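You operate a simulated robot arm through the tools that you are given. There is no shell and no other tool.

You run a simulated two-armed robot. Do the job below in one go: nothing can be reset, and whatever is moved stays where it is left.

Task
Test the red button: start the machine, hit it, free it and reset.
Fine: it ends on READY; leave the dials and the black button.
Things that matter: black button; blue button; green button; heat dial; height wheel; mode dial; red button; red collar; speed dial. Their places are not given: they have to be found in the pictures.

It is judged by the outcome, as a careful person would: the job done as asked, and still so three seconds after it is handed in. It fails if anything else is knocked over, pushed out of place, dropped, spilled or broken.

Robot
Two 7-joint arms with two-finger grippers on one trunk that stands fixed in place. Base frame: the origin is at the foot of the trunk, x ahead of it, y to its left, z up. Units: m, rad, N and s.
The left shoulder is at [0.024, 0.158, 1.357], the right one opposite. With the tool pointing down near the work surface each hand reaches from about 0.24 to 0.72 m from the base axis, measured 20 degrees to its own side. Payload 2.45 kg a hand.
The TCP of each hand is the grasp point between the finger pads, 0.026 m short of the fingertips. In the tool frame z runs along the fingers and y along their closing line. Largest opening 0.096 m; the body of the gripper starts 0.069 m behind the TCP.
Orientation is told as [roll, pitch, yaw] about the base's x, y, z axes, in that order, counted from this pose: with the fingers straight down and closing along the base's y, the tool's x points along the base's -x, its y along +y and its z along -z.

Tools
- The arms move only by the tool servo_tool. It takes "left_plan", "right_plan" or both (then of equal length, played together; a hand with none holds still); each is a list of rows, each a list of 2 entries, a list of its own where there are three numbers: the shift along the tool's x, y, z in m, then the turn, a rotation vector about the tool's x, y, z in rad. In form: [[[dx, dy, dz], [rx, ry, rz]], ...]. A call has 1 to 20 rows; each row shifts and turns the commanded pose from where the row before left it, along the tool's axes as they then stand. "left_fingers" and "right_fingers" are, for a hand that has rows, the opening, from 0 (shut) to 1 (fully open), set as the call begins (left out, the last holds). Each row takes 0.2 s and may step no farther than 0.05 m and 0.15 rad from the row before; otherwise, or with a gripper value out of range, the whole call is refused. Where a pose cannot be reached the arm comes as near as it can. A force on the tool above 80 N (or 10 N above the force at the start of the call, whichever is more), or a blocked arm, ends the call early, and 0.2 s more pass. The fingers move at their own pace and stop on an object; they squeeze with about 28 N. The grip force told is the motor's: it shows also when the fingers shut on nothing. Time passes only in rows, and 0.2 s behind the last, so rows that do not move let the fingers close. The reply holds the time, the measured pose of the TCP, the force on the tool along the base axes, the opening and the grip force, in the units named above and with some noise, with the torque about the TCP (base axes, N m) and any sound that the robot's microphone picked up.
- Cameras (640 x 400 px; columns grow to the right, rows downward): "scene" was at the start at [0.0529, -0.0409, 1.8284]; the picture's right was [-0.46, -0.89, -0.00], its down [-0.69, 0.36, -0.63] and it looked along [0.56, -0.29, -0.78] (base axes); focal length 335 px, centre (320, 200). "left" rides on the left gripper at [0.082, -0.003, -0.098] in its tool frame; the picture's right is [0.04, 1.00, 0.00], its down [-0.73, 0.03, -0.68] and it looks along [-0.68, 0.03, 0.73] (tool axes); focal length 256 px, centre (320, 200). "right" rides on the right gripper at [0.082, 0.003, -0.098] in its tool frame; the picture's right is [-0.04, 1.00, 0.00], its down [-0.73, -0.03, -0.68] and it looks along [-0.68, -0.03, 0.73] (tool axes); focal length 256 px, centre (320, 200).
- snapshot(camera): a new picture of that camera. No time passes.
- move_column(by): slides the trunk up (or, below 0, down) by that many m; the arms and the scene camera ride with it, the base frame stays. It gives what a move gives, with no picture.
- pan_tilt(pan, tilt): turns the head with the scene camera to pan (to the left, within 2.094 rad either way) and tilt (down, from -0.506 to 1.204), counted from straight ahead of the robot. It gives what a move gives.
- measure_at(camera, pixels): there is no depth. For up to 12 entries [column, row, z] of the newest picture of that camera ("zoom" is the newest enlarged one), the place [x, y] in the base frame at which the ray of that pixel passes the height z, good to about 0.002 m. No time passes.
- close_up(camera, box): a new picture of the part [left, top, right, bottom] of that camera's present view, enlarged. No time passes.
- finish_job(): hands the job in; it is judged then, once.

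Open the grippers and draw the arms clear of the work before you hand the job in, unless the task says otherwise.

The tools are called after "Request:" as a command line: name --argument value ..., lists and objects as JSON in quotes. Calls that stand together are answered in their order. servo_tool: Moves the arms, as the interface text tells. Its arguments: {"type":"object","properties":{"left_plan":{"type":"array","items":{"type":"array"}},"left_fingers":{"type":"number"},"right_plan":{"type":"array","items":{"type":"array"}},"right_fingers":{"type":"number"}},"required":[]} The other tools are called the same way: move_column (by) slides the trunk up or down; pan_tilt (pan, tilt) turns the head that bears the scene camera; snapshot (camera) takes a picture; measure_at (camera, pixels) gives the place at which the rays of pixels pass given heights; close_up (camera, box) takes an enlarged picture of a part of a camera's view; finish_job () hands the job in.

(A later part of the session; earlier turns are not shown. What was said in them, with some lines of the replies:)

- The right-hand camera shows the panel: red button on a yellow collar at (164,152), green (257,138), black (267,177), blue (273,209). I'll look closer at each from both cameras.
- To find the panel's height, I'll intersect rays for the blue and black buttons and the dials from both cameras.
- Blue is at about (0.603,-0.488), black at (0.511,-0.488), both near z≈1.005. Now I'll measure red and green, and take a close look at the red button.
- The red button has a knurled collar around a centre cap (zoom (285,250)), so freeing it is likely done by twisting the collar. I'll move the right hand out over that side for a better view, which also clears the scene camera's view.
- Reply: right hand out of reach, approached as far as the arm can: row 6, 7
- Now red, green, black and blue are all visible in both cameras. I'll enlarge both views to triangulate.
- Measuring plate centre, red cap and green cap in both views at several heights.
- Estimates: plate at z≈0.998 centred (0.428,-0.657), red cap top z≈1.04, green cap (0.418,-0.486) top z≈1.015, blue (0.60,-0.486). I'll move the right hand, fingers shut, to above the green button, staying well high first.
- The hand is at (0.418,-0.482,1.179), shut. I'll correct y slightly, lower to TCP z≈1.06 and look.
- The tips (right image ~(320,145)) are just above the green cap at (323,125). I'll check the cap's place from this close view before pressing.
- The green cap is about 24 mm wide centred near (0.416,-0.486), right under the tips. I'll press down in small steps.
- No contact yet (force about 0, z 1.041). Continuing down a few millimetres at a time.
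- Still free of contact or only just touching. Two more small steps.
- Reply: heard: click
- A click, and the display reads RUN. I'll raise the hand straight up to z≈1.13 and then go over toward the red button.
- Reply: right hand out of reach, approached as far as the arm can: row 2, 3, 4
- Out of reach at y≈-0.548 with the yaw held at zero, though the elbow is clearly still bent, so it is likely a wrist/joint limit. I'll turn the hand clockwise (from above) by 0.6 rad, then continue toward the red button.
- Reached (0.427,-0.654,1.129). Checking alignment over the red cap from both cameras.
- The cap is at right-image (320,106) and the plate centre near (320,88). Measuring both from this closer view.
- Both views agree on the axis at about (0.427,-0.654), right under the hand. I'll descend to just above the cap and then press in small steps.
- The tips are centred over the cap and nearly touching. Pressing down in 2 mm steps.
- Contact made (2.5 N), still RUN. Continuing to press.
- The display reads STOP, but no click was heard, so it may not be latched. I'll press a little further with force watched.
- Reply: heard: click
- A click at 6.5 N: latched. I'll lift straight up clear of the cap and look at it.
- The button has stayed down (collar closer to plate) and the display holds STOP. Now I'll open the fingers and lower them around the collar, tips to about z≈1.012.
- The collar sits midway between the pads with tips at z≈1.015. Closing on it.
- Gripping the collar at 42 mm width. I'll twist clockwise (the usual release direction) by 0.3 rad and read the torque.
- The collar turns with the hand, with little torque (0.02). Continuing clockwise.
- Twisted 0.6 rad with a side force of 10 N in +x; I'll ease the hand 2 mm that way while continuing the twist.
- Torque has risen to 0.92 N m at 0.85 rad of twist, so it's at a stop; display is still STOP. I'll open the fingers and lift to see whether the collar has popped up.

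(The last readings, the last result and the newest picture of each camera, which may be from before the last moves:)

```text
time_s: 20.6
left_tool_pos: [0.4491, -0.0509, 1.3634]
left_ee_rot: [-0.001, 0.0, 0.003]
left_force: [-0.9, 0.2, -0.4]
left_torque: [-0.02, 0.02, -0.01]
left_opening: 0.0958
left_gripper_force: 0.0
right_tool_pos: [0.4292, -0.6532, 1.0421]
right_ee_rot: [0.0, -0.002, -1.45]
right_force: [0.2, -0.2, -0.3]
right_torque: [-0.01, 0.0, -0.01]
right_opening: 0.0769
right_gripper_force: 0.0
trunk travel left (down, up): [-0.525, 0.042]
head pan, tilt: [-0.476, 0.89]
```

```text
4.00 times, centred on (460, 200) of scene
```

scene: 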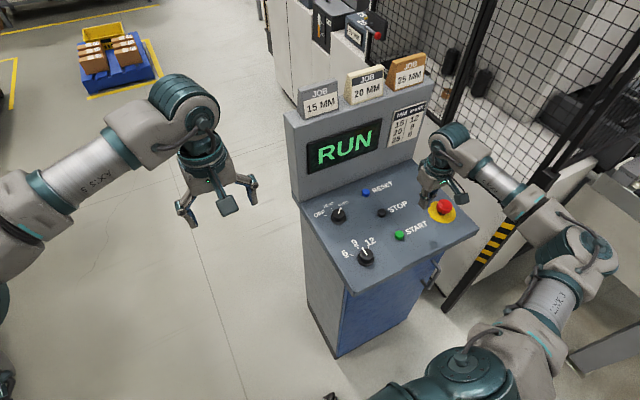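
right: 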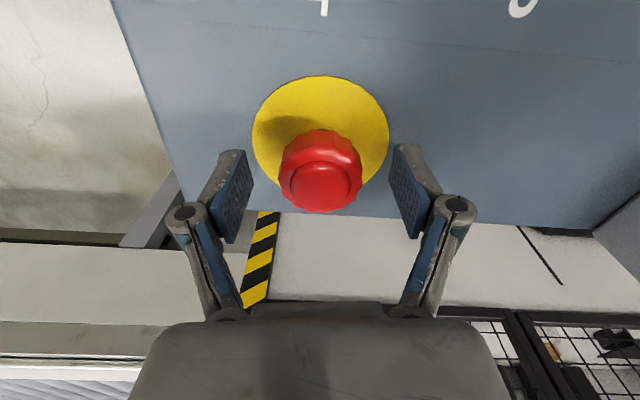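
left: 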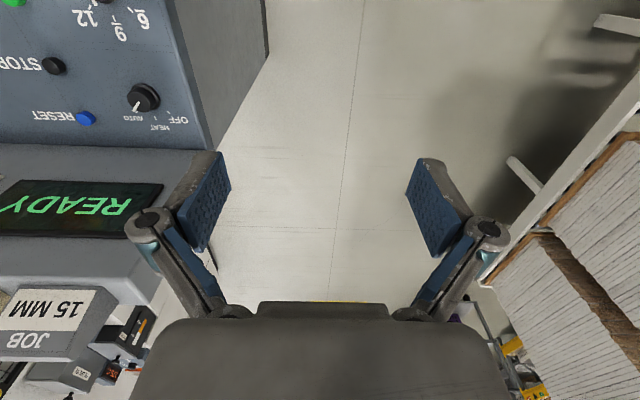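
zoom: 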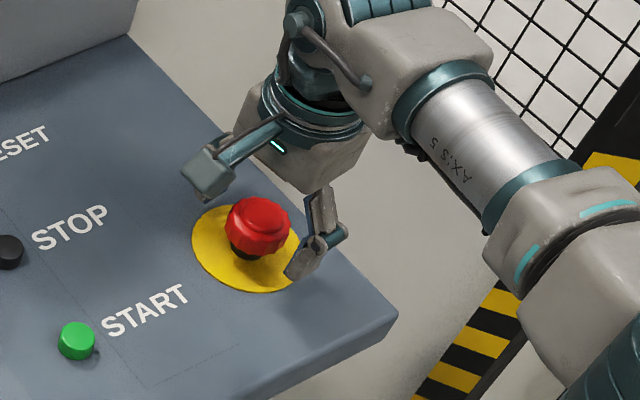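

The collar now stands higher again, with the black stem visible at (245,252), like before the hit. I'll lift away and confirm in a clear view.

Request:
servo_tool --right_plan '[[[0, 0, -0.03], [0, 0, 0]], [[0, 0, -0.04], [0, 0, 0]], [[0, 0, -0.03], [0, 0, 0]], [[0, 0, 0], [0, 0, 0]]]'

Request:
close_up --camera "scene" --box '[380, 150, 540, 250]'

Request:
snapshot --camera "scene"

```text
time_s: 21.6
left_tool_pos: [0.4481, -0.0532, 1.3643]
left_ee_rot: [0.0, -0.001, -0.001]
left_force: [0.9, 0.0, 0.0]
left_torque: [-0.01, 0.03, 0.0]
left_opening: 0.0961
left_gripper_force: 0.0
right_tool_pos: [0.4303, -0.6536, 1.1425]
right_ee_rot: [-0.001, 0.0, -1.451]
right_force: [-0.5, 1.2, -0.3]
right_torque: [0.04, 0.0, 0.01]
right_opening: 0.0767
right_gripper_force: 0.0
trunk travel left (down, up): [-0.525, 0.042]
head pan, tilt: [-0.476, 0.89]
```

```text
4.00 times, centred on (460, 200) of scene
```

zoom: 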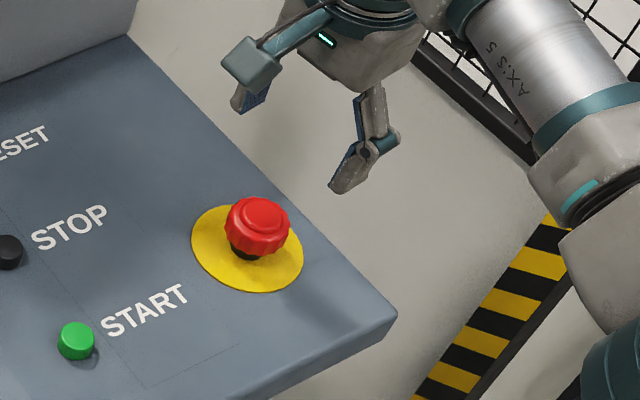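

```text
taken
```

scene: 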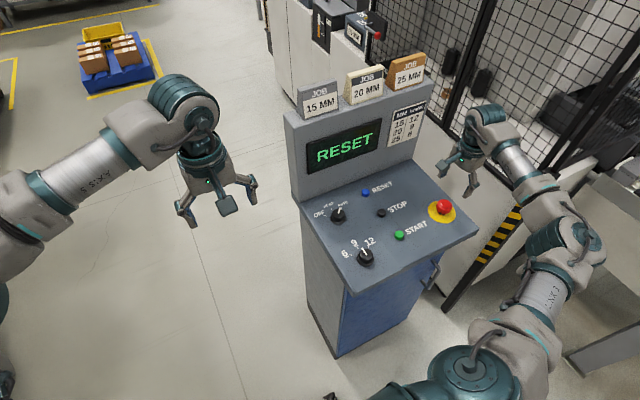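

The display now asks for RESET, so the button is free. Before pressing blue near the display wall, I'll measure the wall's edges to judge clearance.

Request:
measure_at --camera "scene" --pixels '[[293, 202, 1.0], [285, 117, 1.1], [285, 117, 1.2], [285, 117, 1.3], [433, 84, 1.1], [433, 84, 1.2], [433, 84, 1.3], [414, 152, 1.0], [365.3, 192, 1.015], [381, 211.5, 1.015]]'

Request:
close_up --camera "scene" --box '[280, 70, 440, 220]'

```text
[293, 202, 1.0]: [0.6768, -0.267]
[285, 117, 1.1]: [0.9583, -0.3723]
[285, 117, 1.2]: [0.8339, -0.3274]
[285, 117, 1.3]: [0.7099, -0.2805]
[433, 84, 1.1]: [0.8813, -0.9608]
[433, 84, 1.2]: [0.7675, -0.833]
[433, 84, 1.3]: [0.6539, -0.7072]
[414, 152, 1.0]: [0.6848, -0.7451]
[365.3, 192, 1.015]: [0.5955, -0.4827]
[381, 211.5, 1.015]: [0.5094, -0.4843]
```

```text
2.67 times, centred on (360, 145) of scene
```

zoom: 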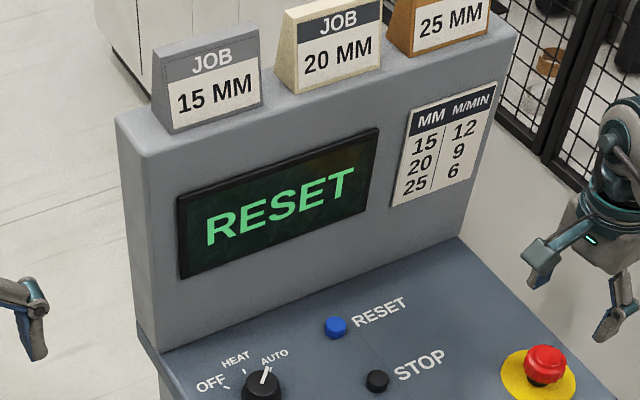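

The wall is at x≈0.68, vertical up to z≈1.31; blue is at (0.597,-0.484). To stay clear of the wall I'll turn the hand back, shut the fingers, and tilt it so the fingertips lead forward and the wrist leans back.

Request:
servo_tool --right_plan '[[[0, 0, -0.02], [0, 0, -0.15]], [[0, 0, 0], [0, 0, -0.15]], [[0, 0, 0], [0, 0, -0.15]], [[0, 0, 0], [0, 0, -0.15]], [[0, 0, 0], [0, 0, -0.15]], [[0, 0, 0], [0, 0, -0.15]], [[0, 0, 0], [0, -0.12, 0]], [[0, 0, 0], [0, -0.12, 0]], [[0, 0, 0], [0, -0.12, 0]], [[0, 0, 0], [0, 0, 0]]]' --right_fingers 0

Request:
snapshot --camera "scene"

```text
time_s: 23.8
left_tool_pos: [0.449, -0.0514, 1.3634]
left_ee_rot: [-0.002, 0.0, 0.002]
left_force: [-0.1, 0.6, 0.4]
left_torque: [0.01, 0.02, 0.01]
left_opening: 0.0961
left_gripper_force: 0.1
right_tool_pos: [0.4293, -0.6536, 1.1614]
right_ee_rot: [0.0, -0.362, -0.551]
right_force: [-0.2, 0.3, -0.7]
right_torque: [0.01, 0.0, -0.02]
right_opening: 0.0
right_gripper_force: 28.0
trunk travel left (down, up): [-0.525, 0.042]
head pan, tilt: [-0.476, 0.89]
```

```text
taken
```

scene: 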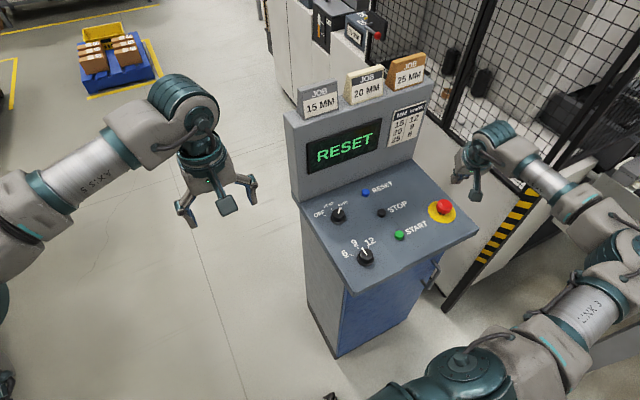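

The tilt is right and the hand is clear. I'll move horizontally to above the blue button at z≈1.16.

Request:
servo_tool --right_plan '[[[-0.00865, 0.03867, 0.00327], [0, 0, 0]], [[-0.00865, 0.03867, 0.00327], [0, 0, 0]], [[-0.00865, 0.03867, 0.00327], [0, 0, 0]], [[-0.00865, 0.03867, 0.00327], [0, 0, 0]], [[-0.00865, 0.03867, 0.00327], [0, 0, 0]], [[-0.00865, 0.03867, 0.00327], [0, 0, 0]], [[0, 0, 0], [0, 0, 0]]]'

Request:
snapshot --camera "scene"

Request:
snapshot --camera "right"

```text
time_s: 25.4
left_tool_pos: [0.4473, -0.0513, 1.365]
left_ee_rot: [0.0, -0.002, -0.002]
left_force: [0.2, 0.1, -0.1]
left_torque: [0.02, 0.03, 0.01]
left_opening: 0.096
left_gripper_force: 0.1
right_tool_pos: [0.5969, -0.4834, 1.1623]
right_ee_rot: [0.001, -0.364, -0.55]
right_force: [-1.2, 0.7, 0.4]
right_torque: [0.0, 0.02, 0.01]
right_opening: 0.0
right_gripper_force: 28.3
trunk travel left (down, up): [-0.525, 0.042]
head pan, tilt: [-0.476, 0.89]
```

```text
taken
```

scene: 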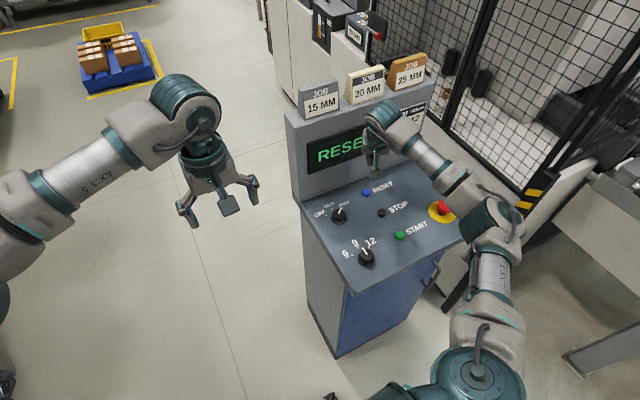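

```text
taken
```

right: 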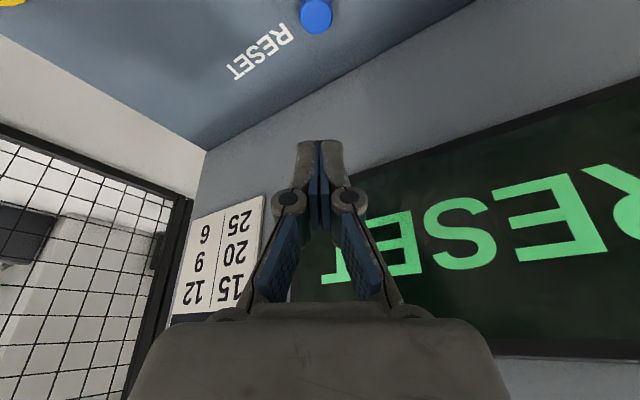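

The hand is over the blue button. Before descending, I'll check where the elbow (scene (490,215)) stands relative to the red button.

Request:
measure_at --camera "scene" --pixels '[[490, 215, 1.1], [490, 215, 1.2], [490, 215, 1.3], [490, 215, 1.4], [385, 112, 1.35], [440, 170, 1.3], [475, 345, 1.4]]'

Request:
close_up --camera "scene" --box '[340, 80, 560, 300]'

Request:
measure_at --camera "right" --pixels '[[316, 13, 1.01], [316, 17, 1.015]]'

```text
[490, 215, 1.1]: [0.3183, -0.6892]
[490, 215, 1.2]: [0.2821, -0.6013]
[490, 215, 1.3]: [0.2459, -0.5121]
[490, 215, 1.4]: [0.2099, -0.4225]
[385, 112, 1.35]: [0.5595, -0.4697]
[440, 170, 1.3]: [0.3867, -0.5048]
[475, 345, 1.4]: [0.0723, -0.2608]
```

```text
1.82 times, centred on (450, 190) of scene
```

zoom: 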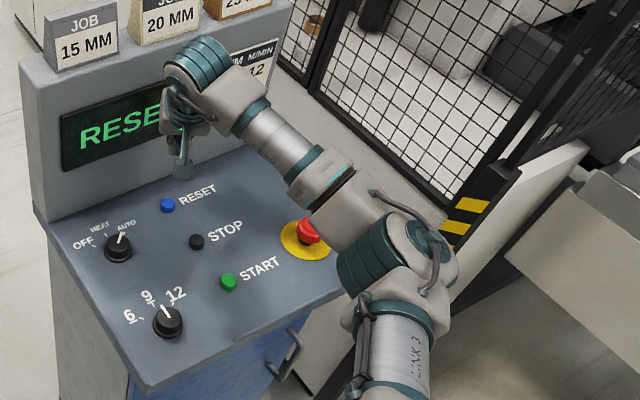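

```text
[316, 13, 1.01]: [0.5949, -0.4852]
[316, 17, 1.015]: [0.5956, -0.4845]
```

The elbow stands in front of the panel's edge, well above and clear of the red button. I'll lower vertically 9 cm to just above blue and look.

Request:
servo_tool --right_plan '[[[0.01062, -0.001, 0.02805], [0, 0, 0]], [[0.01062, 0, 0.02805], [0, 0, 0]], [[0.01062, 0, 0.02805], [0, 0, 0]], [[0, 0, 0], [0, 0, 0]]]'

Request:
close_up --camera "scene" --box '[340, 80, 560, 300]'

Request:
snapshot --camera "right"

Request:
snapshot --camera "left"

```text
time_s: 26.4
left_tool_pos: [0.4472, -0.0518, 1.3641]
left_ee_rot: [-0.002, 0.0, 0.0]
left_force: [-0.2, 0.1, 0.3]
left_torque: [-0.01, -0.01, 0.01]
left_opening: 0.0963
left_gripper_force: 0.2
right_tool_pos: [0.5962, -0.4851, 1.0714]
right_ee_rot: [-0.003, -0.361, -0.551]
right_force: [0.1, 0.3, 0.5]
right_torque: [-0.01, 0.0, 0.01]
right_opening: 0.0
right_gripper_force: 28.6
trunk travel left (down, up): [-0.525, 0.042]
head pan, tilt: [-0.476, 0.89]
```

```text
1.82 times, centred on (450, 190) of scene
```

zoom: 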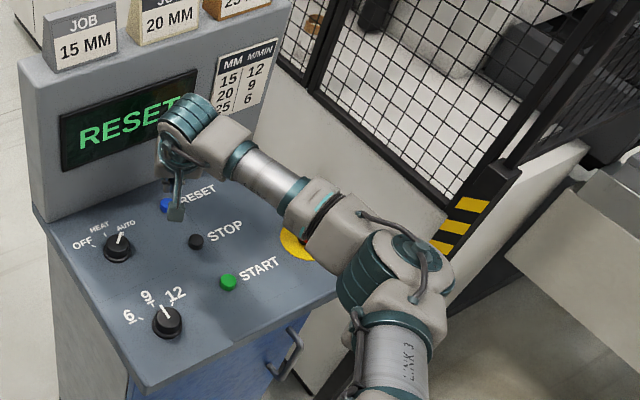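

```text
taken
```

right: 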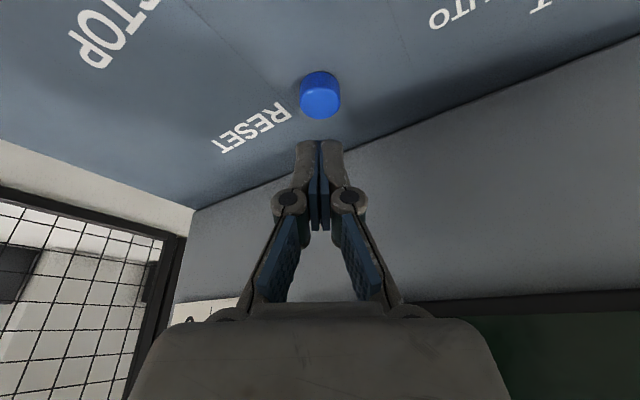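

```text
taken
```

left: 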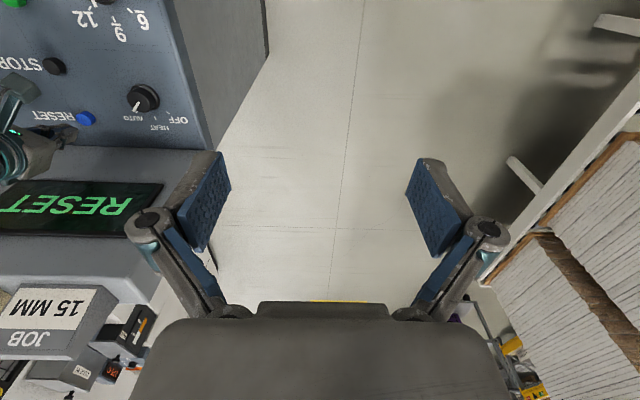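

The blue cap at (320,98) is in line with the tips. I'll re-measure it and lower to near contact.

Request:
measure_at --camera "right" --pixels '[[319, 100, 1.012], [318, 88, 1.012], [319, 116, 1.012]]'

Request:
servo_tool --right_plan '[[[0.0053, 0, 0.01403], [0, 0, 0]], [[0.00283, 0, 0.00748], [0, 0, 0]], [[0, 0, 0], [0, 0, 0]]]'

Request:
close_up --camera "right" --box '[240, 60, 400, 180]'

```text
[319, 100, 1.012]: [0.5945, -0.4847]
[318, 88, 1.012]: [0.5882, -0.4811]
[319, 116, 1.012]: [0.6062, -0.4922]
```

```text
time_s: 27.2
left_tool_pos: [0.447, -0.0529, 1.3639]
left_ee_rot: [-0.004, -0.002, 0.001]
left_force: [0.4, -0.2, -0.4]
left_torque: [0.02, -0.01, 0.02]
left_opening: 0.096
left_gripper_force: 0.1
right_tool_pos: [0.5979, -0.4856, 1.0486]
right_ee_rot: [0.0, -0.361, -0.55]
right_force: [0.4, 0.2, 0.3]
right_torque: [0.01, 0.0, 0.03]
right_opening: 0.0
right_gripper_force: 27.7
trunk travel left (down, up): [-0.525, 0.042]
head pan, tilt: [-0.476, 0.89]
```

```text
3.33 times, centred on (320, 120) of right
```

zoom: 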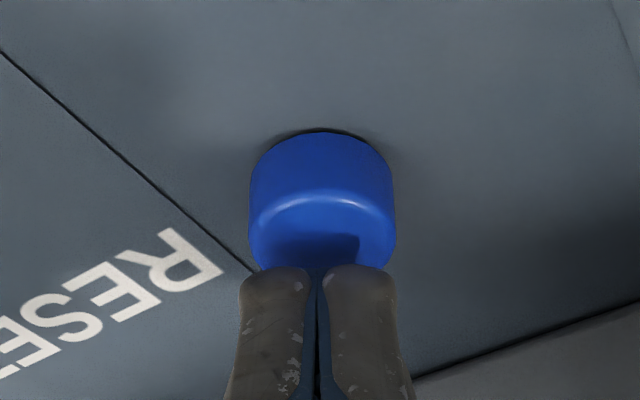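

The tips are over the blue cap. Pressing down in 2 mm steps.

Request:
servo_tool --right_plan '[[[0.0007, 0, 0.00187], [0, 0, 0]], [[0.0007, 0, 0.00187], [0, 0, 0]], [[0.0007, 0, 0.00187], [0, 0, 0]], [[0.0007, 0, 0.00187], [0, 0, 0]]]'

Request:
close_up --camera "right" --box '[240, 60, 400, 180]'

Request:
close_up --camera "scene" --box '[290, 90, 450, 230]'

```text
time_s: 28.2
left_tool_pos: [0.4477, -0.0534, 1.3649]
left_ee_rot: [-0.001, -0.001, -0.001]
left_force: [-0.2, -0.9, 0.6]
left_torque: [-0.02, 0.0, -0.04]
left_opening: 0.0958
left_gripper_force: 0.0
right_tool_pos: [0.5973, -0.4855, 1.0396]
right_ee_rot: [0.0, -0.363, -0.551]
right_force: [-0.8, -0.1, 1.1]
right_torque: [-0.01, 0.04, -0.03]
right_opening: 0.006
right_gripper_force: 28.4
trunk travel left (down, up): [-0.525, 0.042]
head pan, tilt: [-0.476, 0.89]
```

```text
3.33 times, centred on (320, 120) of right
```

zoom: 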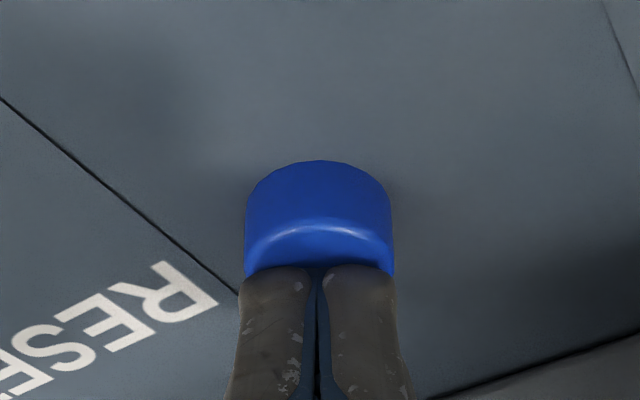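

```text
2.86 times, centred on (370, 160) of scene
```

zoom: 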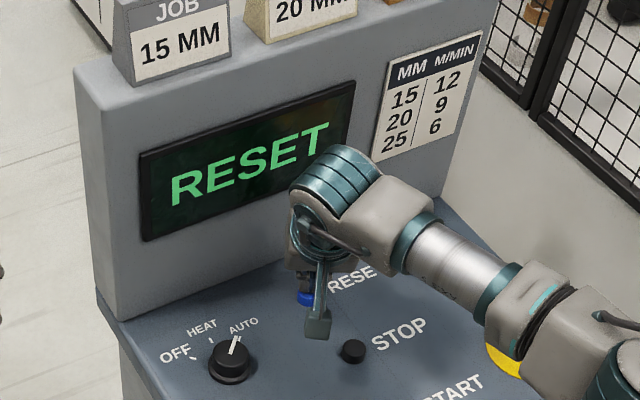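

Just touching (about 1 N). Pressing on in small steps.

Request:
servo_tool --right_plan '[[[0.0007, 0, 0.00187], [0, 0, 0]], [[0.0007, 0, 0.00187], [0, 0, 0]]]'

Request:
close_up --camera "scene" --box '[290, 90, 450, 230]'

```text
time_s: 28.8
left_tool_pos: [0.4477, -0.0505, 1.3639]
left_ee_rot: [-0.002, -0.002, 0.0]
left_force: [0.0, -0.1, 0.7]
left_torque: [-0.03, 0.01, 0.01]
left_opening: 0.0959
left_gripper_force: 0.1
right_tool_pos: [0.5978, -0.4849, 1.0376]
right_ee_rot: [-0.001, -0.364, -0.55]
right_force: [0.1, 0.0, 2.9]
right_torque: [0.04, 0.03, -0.01]
right_opening: 0.0058
right_gripper_force: 28.7
trunk travel left (down, up): [-0.525, 0.042]
head pan, tilt: [-0.476, 0.89]
heard: click
```

```text
2.86 times, centred on (370, 160) of scene
```

zoom: 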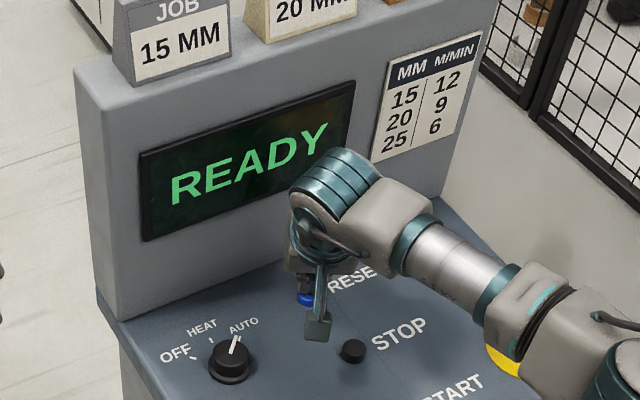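

A click and the display reads READY. I'll raise straight up, clear of the button.

Request:
servo_tool --right_plan '[[[-0.00354, 0, -0.00935], [0, 0, 0]], [[-0.01416, 0, -0.0374], [0, 0, 0]], [[-0.01416, 0, -0.0374], [0, 0, 0]], [[-0.01416, 0, -0.0374], [0, 0, 0]], [[-0.01062, 0, -0.02805], [0, 0, 0]], [[0, 0, 0], [0, 0, 0]]]'

Request:
snapshot --camera "scene"

```text
time_s: 30.2
left_tool_pos: [0.4487, -0.0532, 1.3639]
left_ee_rot: [-0.002, -0.003, 0.0]
left_force: [-0.2, -0.4, -0.2]
left_torque: [0.0, -0.02, 0.03]
left_opening: 0.0959
left_gripper_force: 0.1
right_tool_pos: [0.5984, -0.4853, 1.1964]
right_ee_rot: [0.0, -0.363, -0.549]
right_force: [-0.3, -0.1, 0.1]
right_torque: [0.01, 0.0, 0.01]
right_opening: 0.0
right_gripper_force: 28.3
trunk travel left (down, up): [-0.525, 0.042]
head pan, tilt: [-0.476, 0.89]
```

```text
taken
```

scene: 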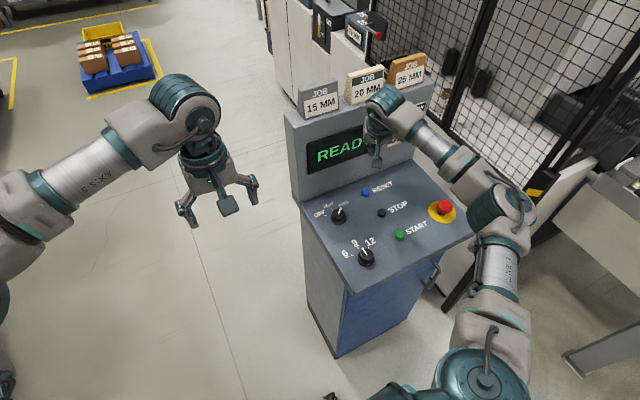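

The blue button is clear and the display still shows READY. I'll draw the right arm back and up toward the robot, then open the gripper.

Request:
servo_tool --right_plan '[[[0.02644, -0.017, -0.0237], [0, 0, 0]], [[0.02644, -0.017, -0.0237], [0, 0, 0]], [[0.02644, -0.017, -0.0237], [0, 0, 0]], [[0.02644, -0.017, -0.0237], [0, 0, 0]], [[0.02644, -0.017, -0.0237], [0, 0, 0]], [[0.02644, -0.017, -0.0237], [0, 0, 0]], [[0.02644, -0.017, -0.0237], [0, 0, 0]], [[0, 0, 0], [0, 0, 0]]]'

Request:
servo_tool --right_plan '[[[0, 0, 0], [0, 0, 0]], [[0, 0, 0], [0, 0, 0]], [[0, 0, 0], [0, 0, 0]], [[0, 0, 0], [0, 0, 0]]]' --right_fingers 1

Request:
snapshot --camera "scene"

Request:
snapshot --camera "right"

Request:
close_up --camera "scene" --box '[280, 80, 500, 290]'

```text
time_s: 32.0
left_tool_pos: [0.4473, -0.0519, 1.3632]
left_ee_rot: [-0.003, -0.001, 0.002]
left_force: [0.1, -0.3, -0.3]
left_torque: [-0.02, 0.0, -0.03]
left_opening: 0.0962
left_gripper_force: 0.0
right_tool_pos: [0.3378, -0.4657, 1.2868]
right_ee_rot: [0.001, -0.36, -0.549]
right_force: [0.7, -0.3, -1.5]
right_torque: [-0.02, 0.02, 0.0]
right_opening: 0.0
right_gripper_force: 28.4
trunk travel left (down, up): [-0.525, 0.042]
head pan, tilt: [-0.476, 0.89]
```

```text
time_s: 33.0
left_tool_pos: [0.4477, -0.0525, 1.3649]
left_ee_rot: [-0.002, -0.003, -0.001]
left_force: [0.3, -0.5, 0.2]
left_torque: [0.03, 0.0, 0.01]
left_opening: 0.0957
left_gripper_force: 0.1
right_tool_pos: [0.3379, -0.4662, 1.2869]
right_ee_rot: [0.001, -0.361, -0.549]
right_force: [0.0, -0.3, 0.1]
right_torque: [-0.01, 0.01, 0.01]
right_opening: 0.0962
right_gripper_force: 0.0
trunk travel left (down, up): [-0.525, 0.042]
head pan, tilt: [-0.476, 0.89]
```

```text
taken
```

scene: 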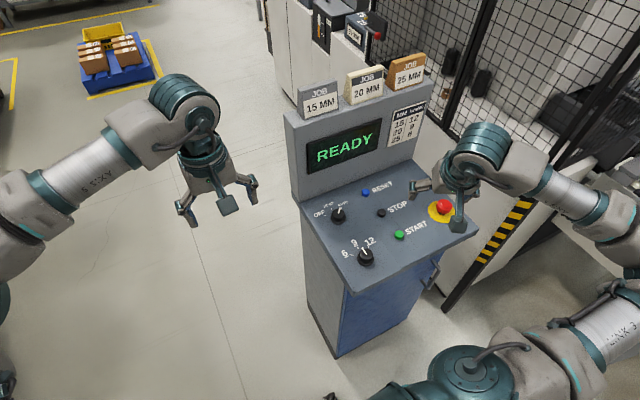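

```text
taken
```

right: 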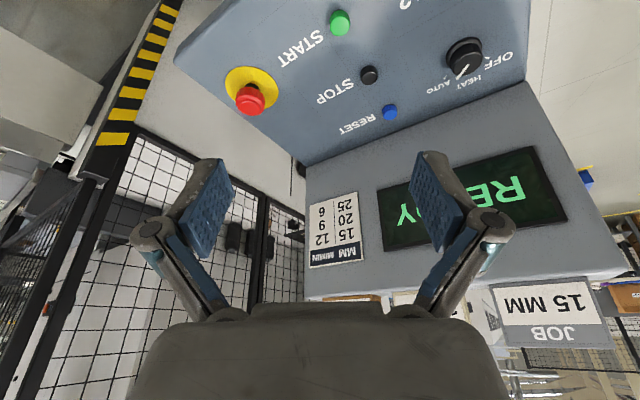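

```text
1.90 times, centred on (390, 185) of scene
```

zoom: 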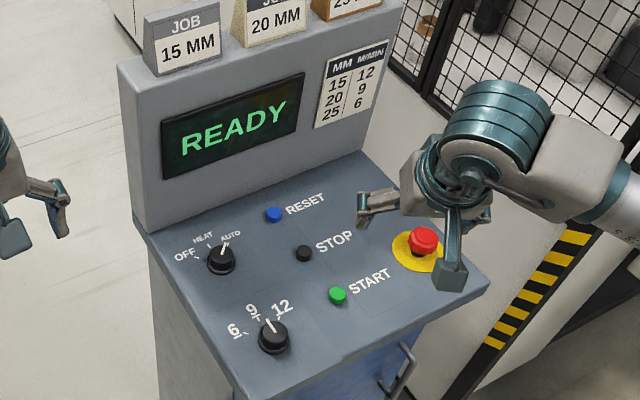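

The display shows READY, the red button is up, the dials and the black button look unchanged, and the open right gripper is about 0.25 m above the panel. Handing in.

Request:
finish_job

```text
The job is handed in.
```

The red button test is done, and the machine ended on READY.

| Step | Display after |
|---|---|
| Pressed the green button | RUN |
| Pressed the red button until it clicked and stayed down | STOP |
| Turned the red collar clockwise about 0.85 rad, until it popped back up | RESET |
| Pressed the blue button | READY |

I didn't touch the dials or the black button, and they look the same as at the start in the last picture. I saw nothing knocked or moved. Both grippers are open and clear of the panel.
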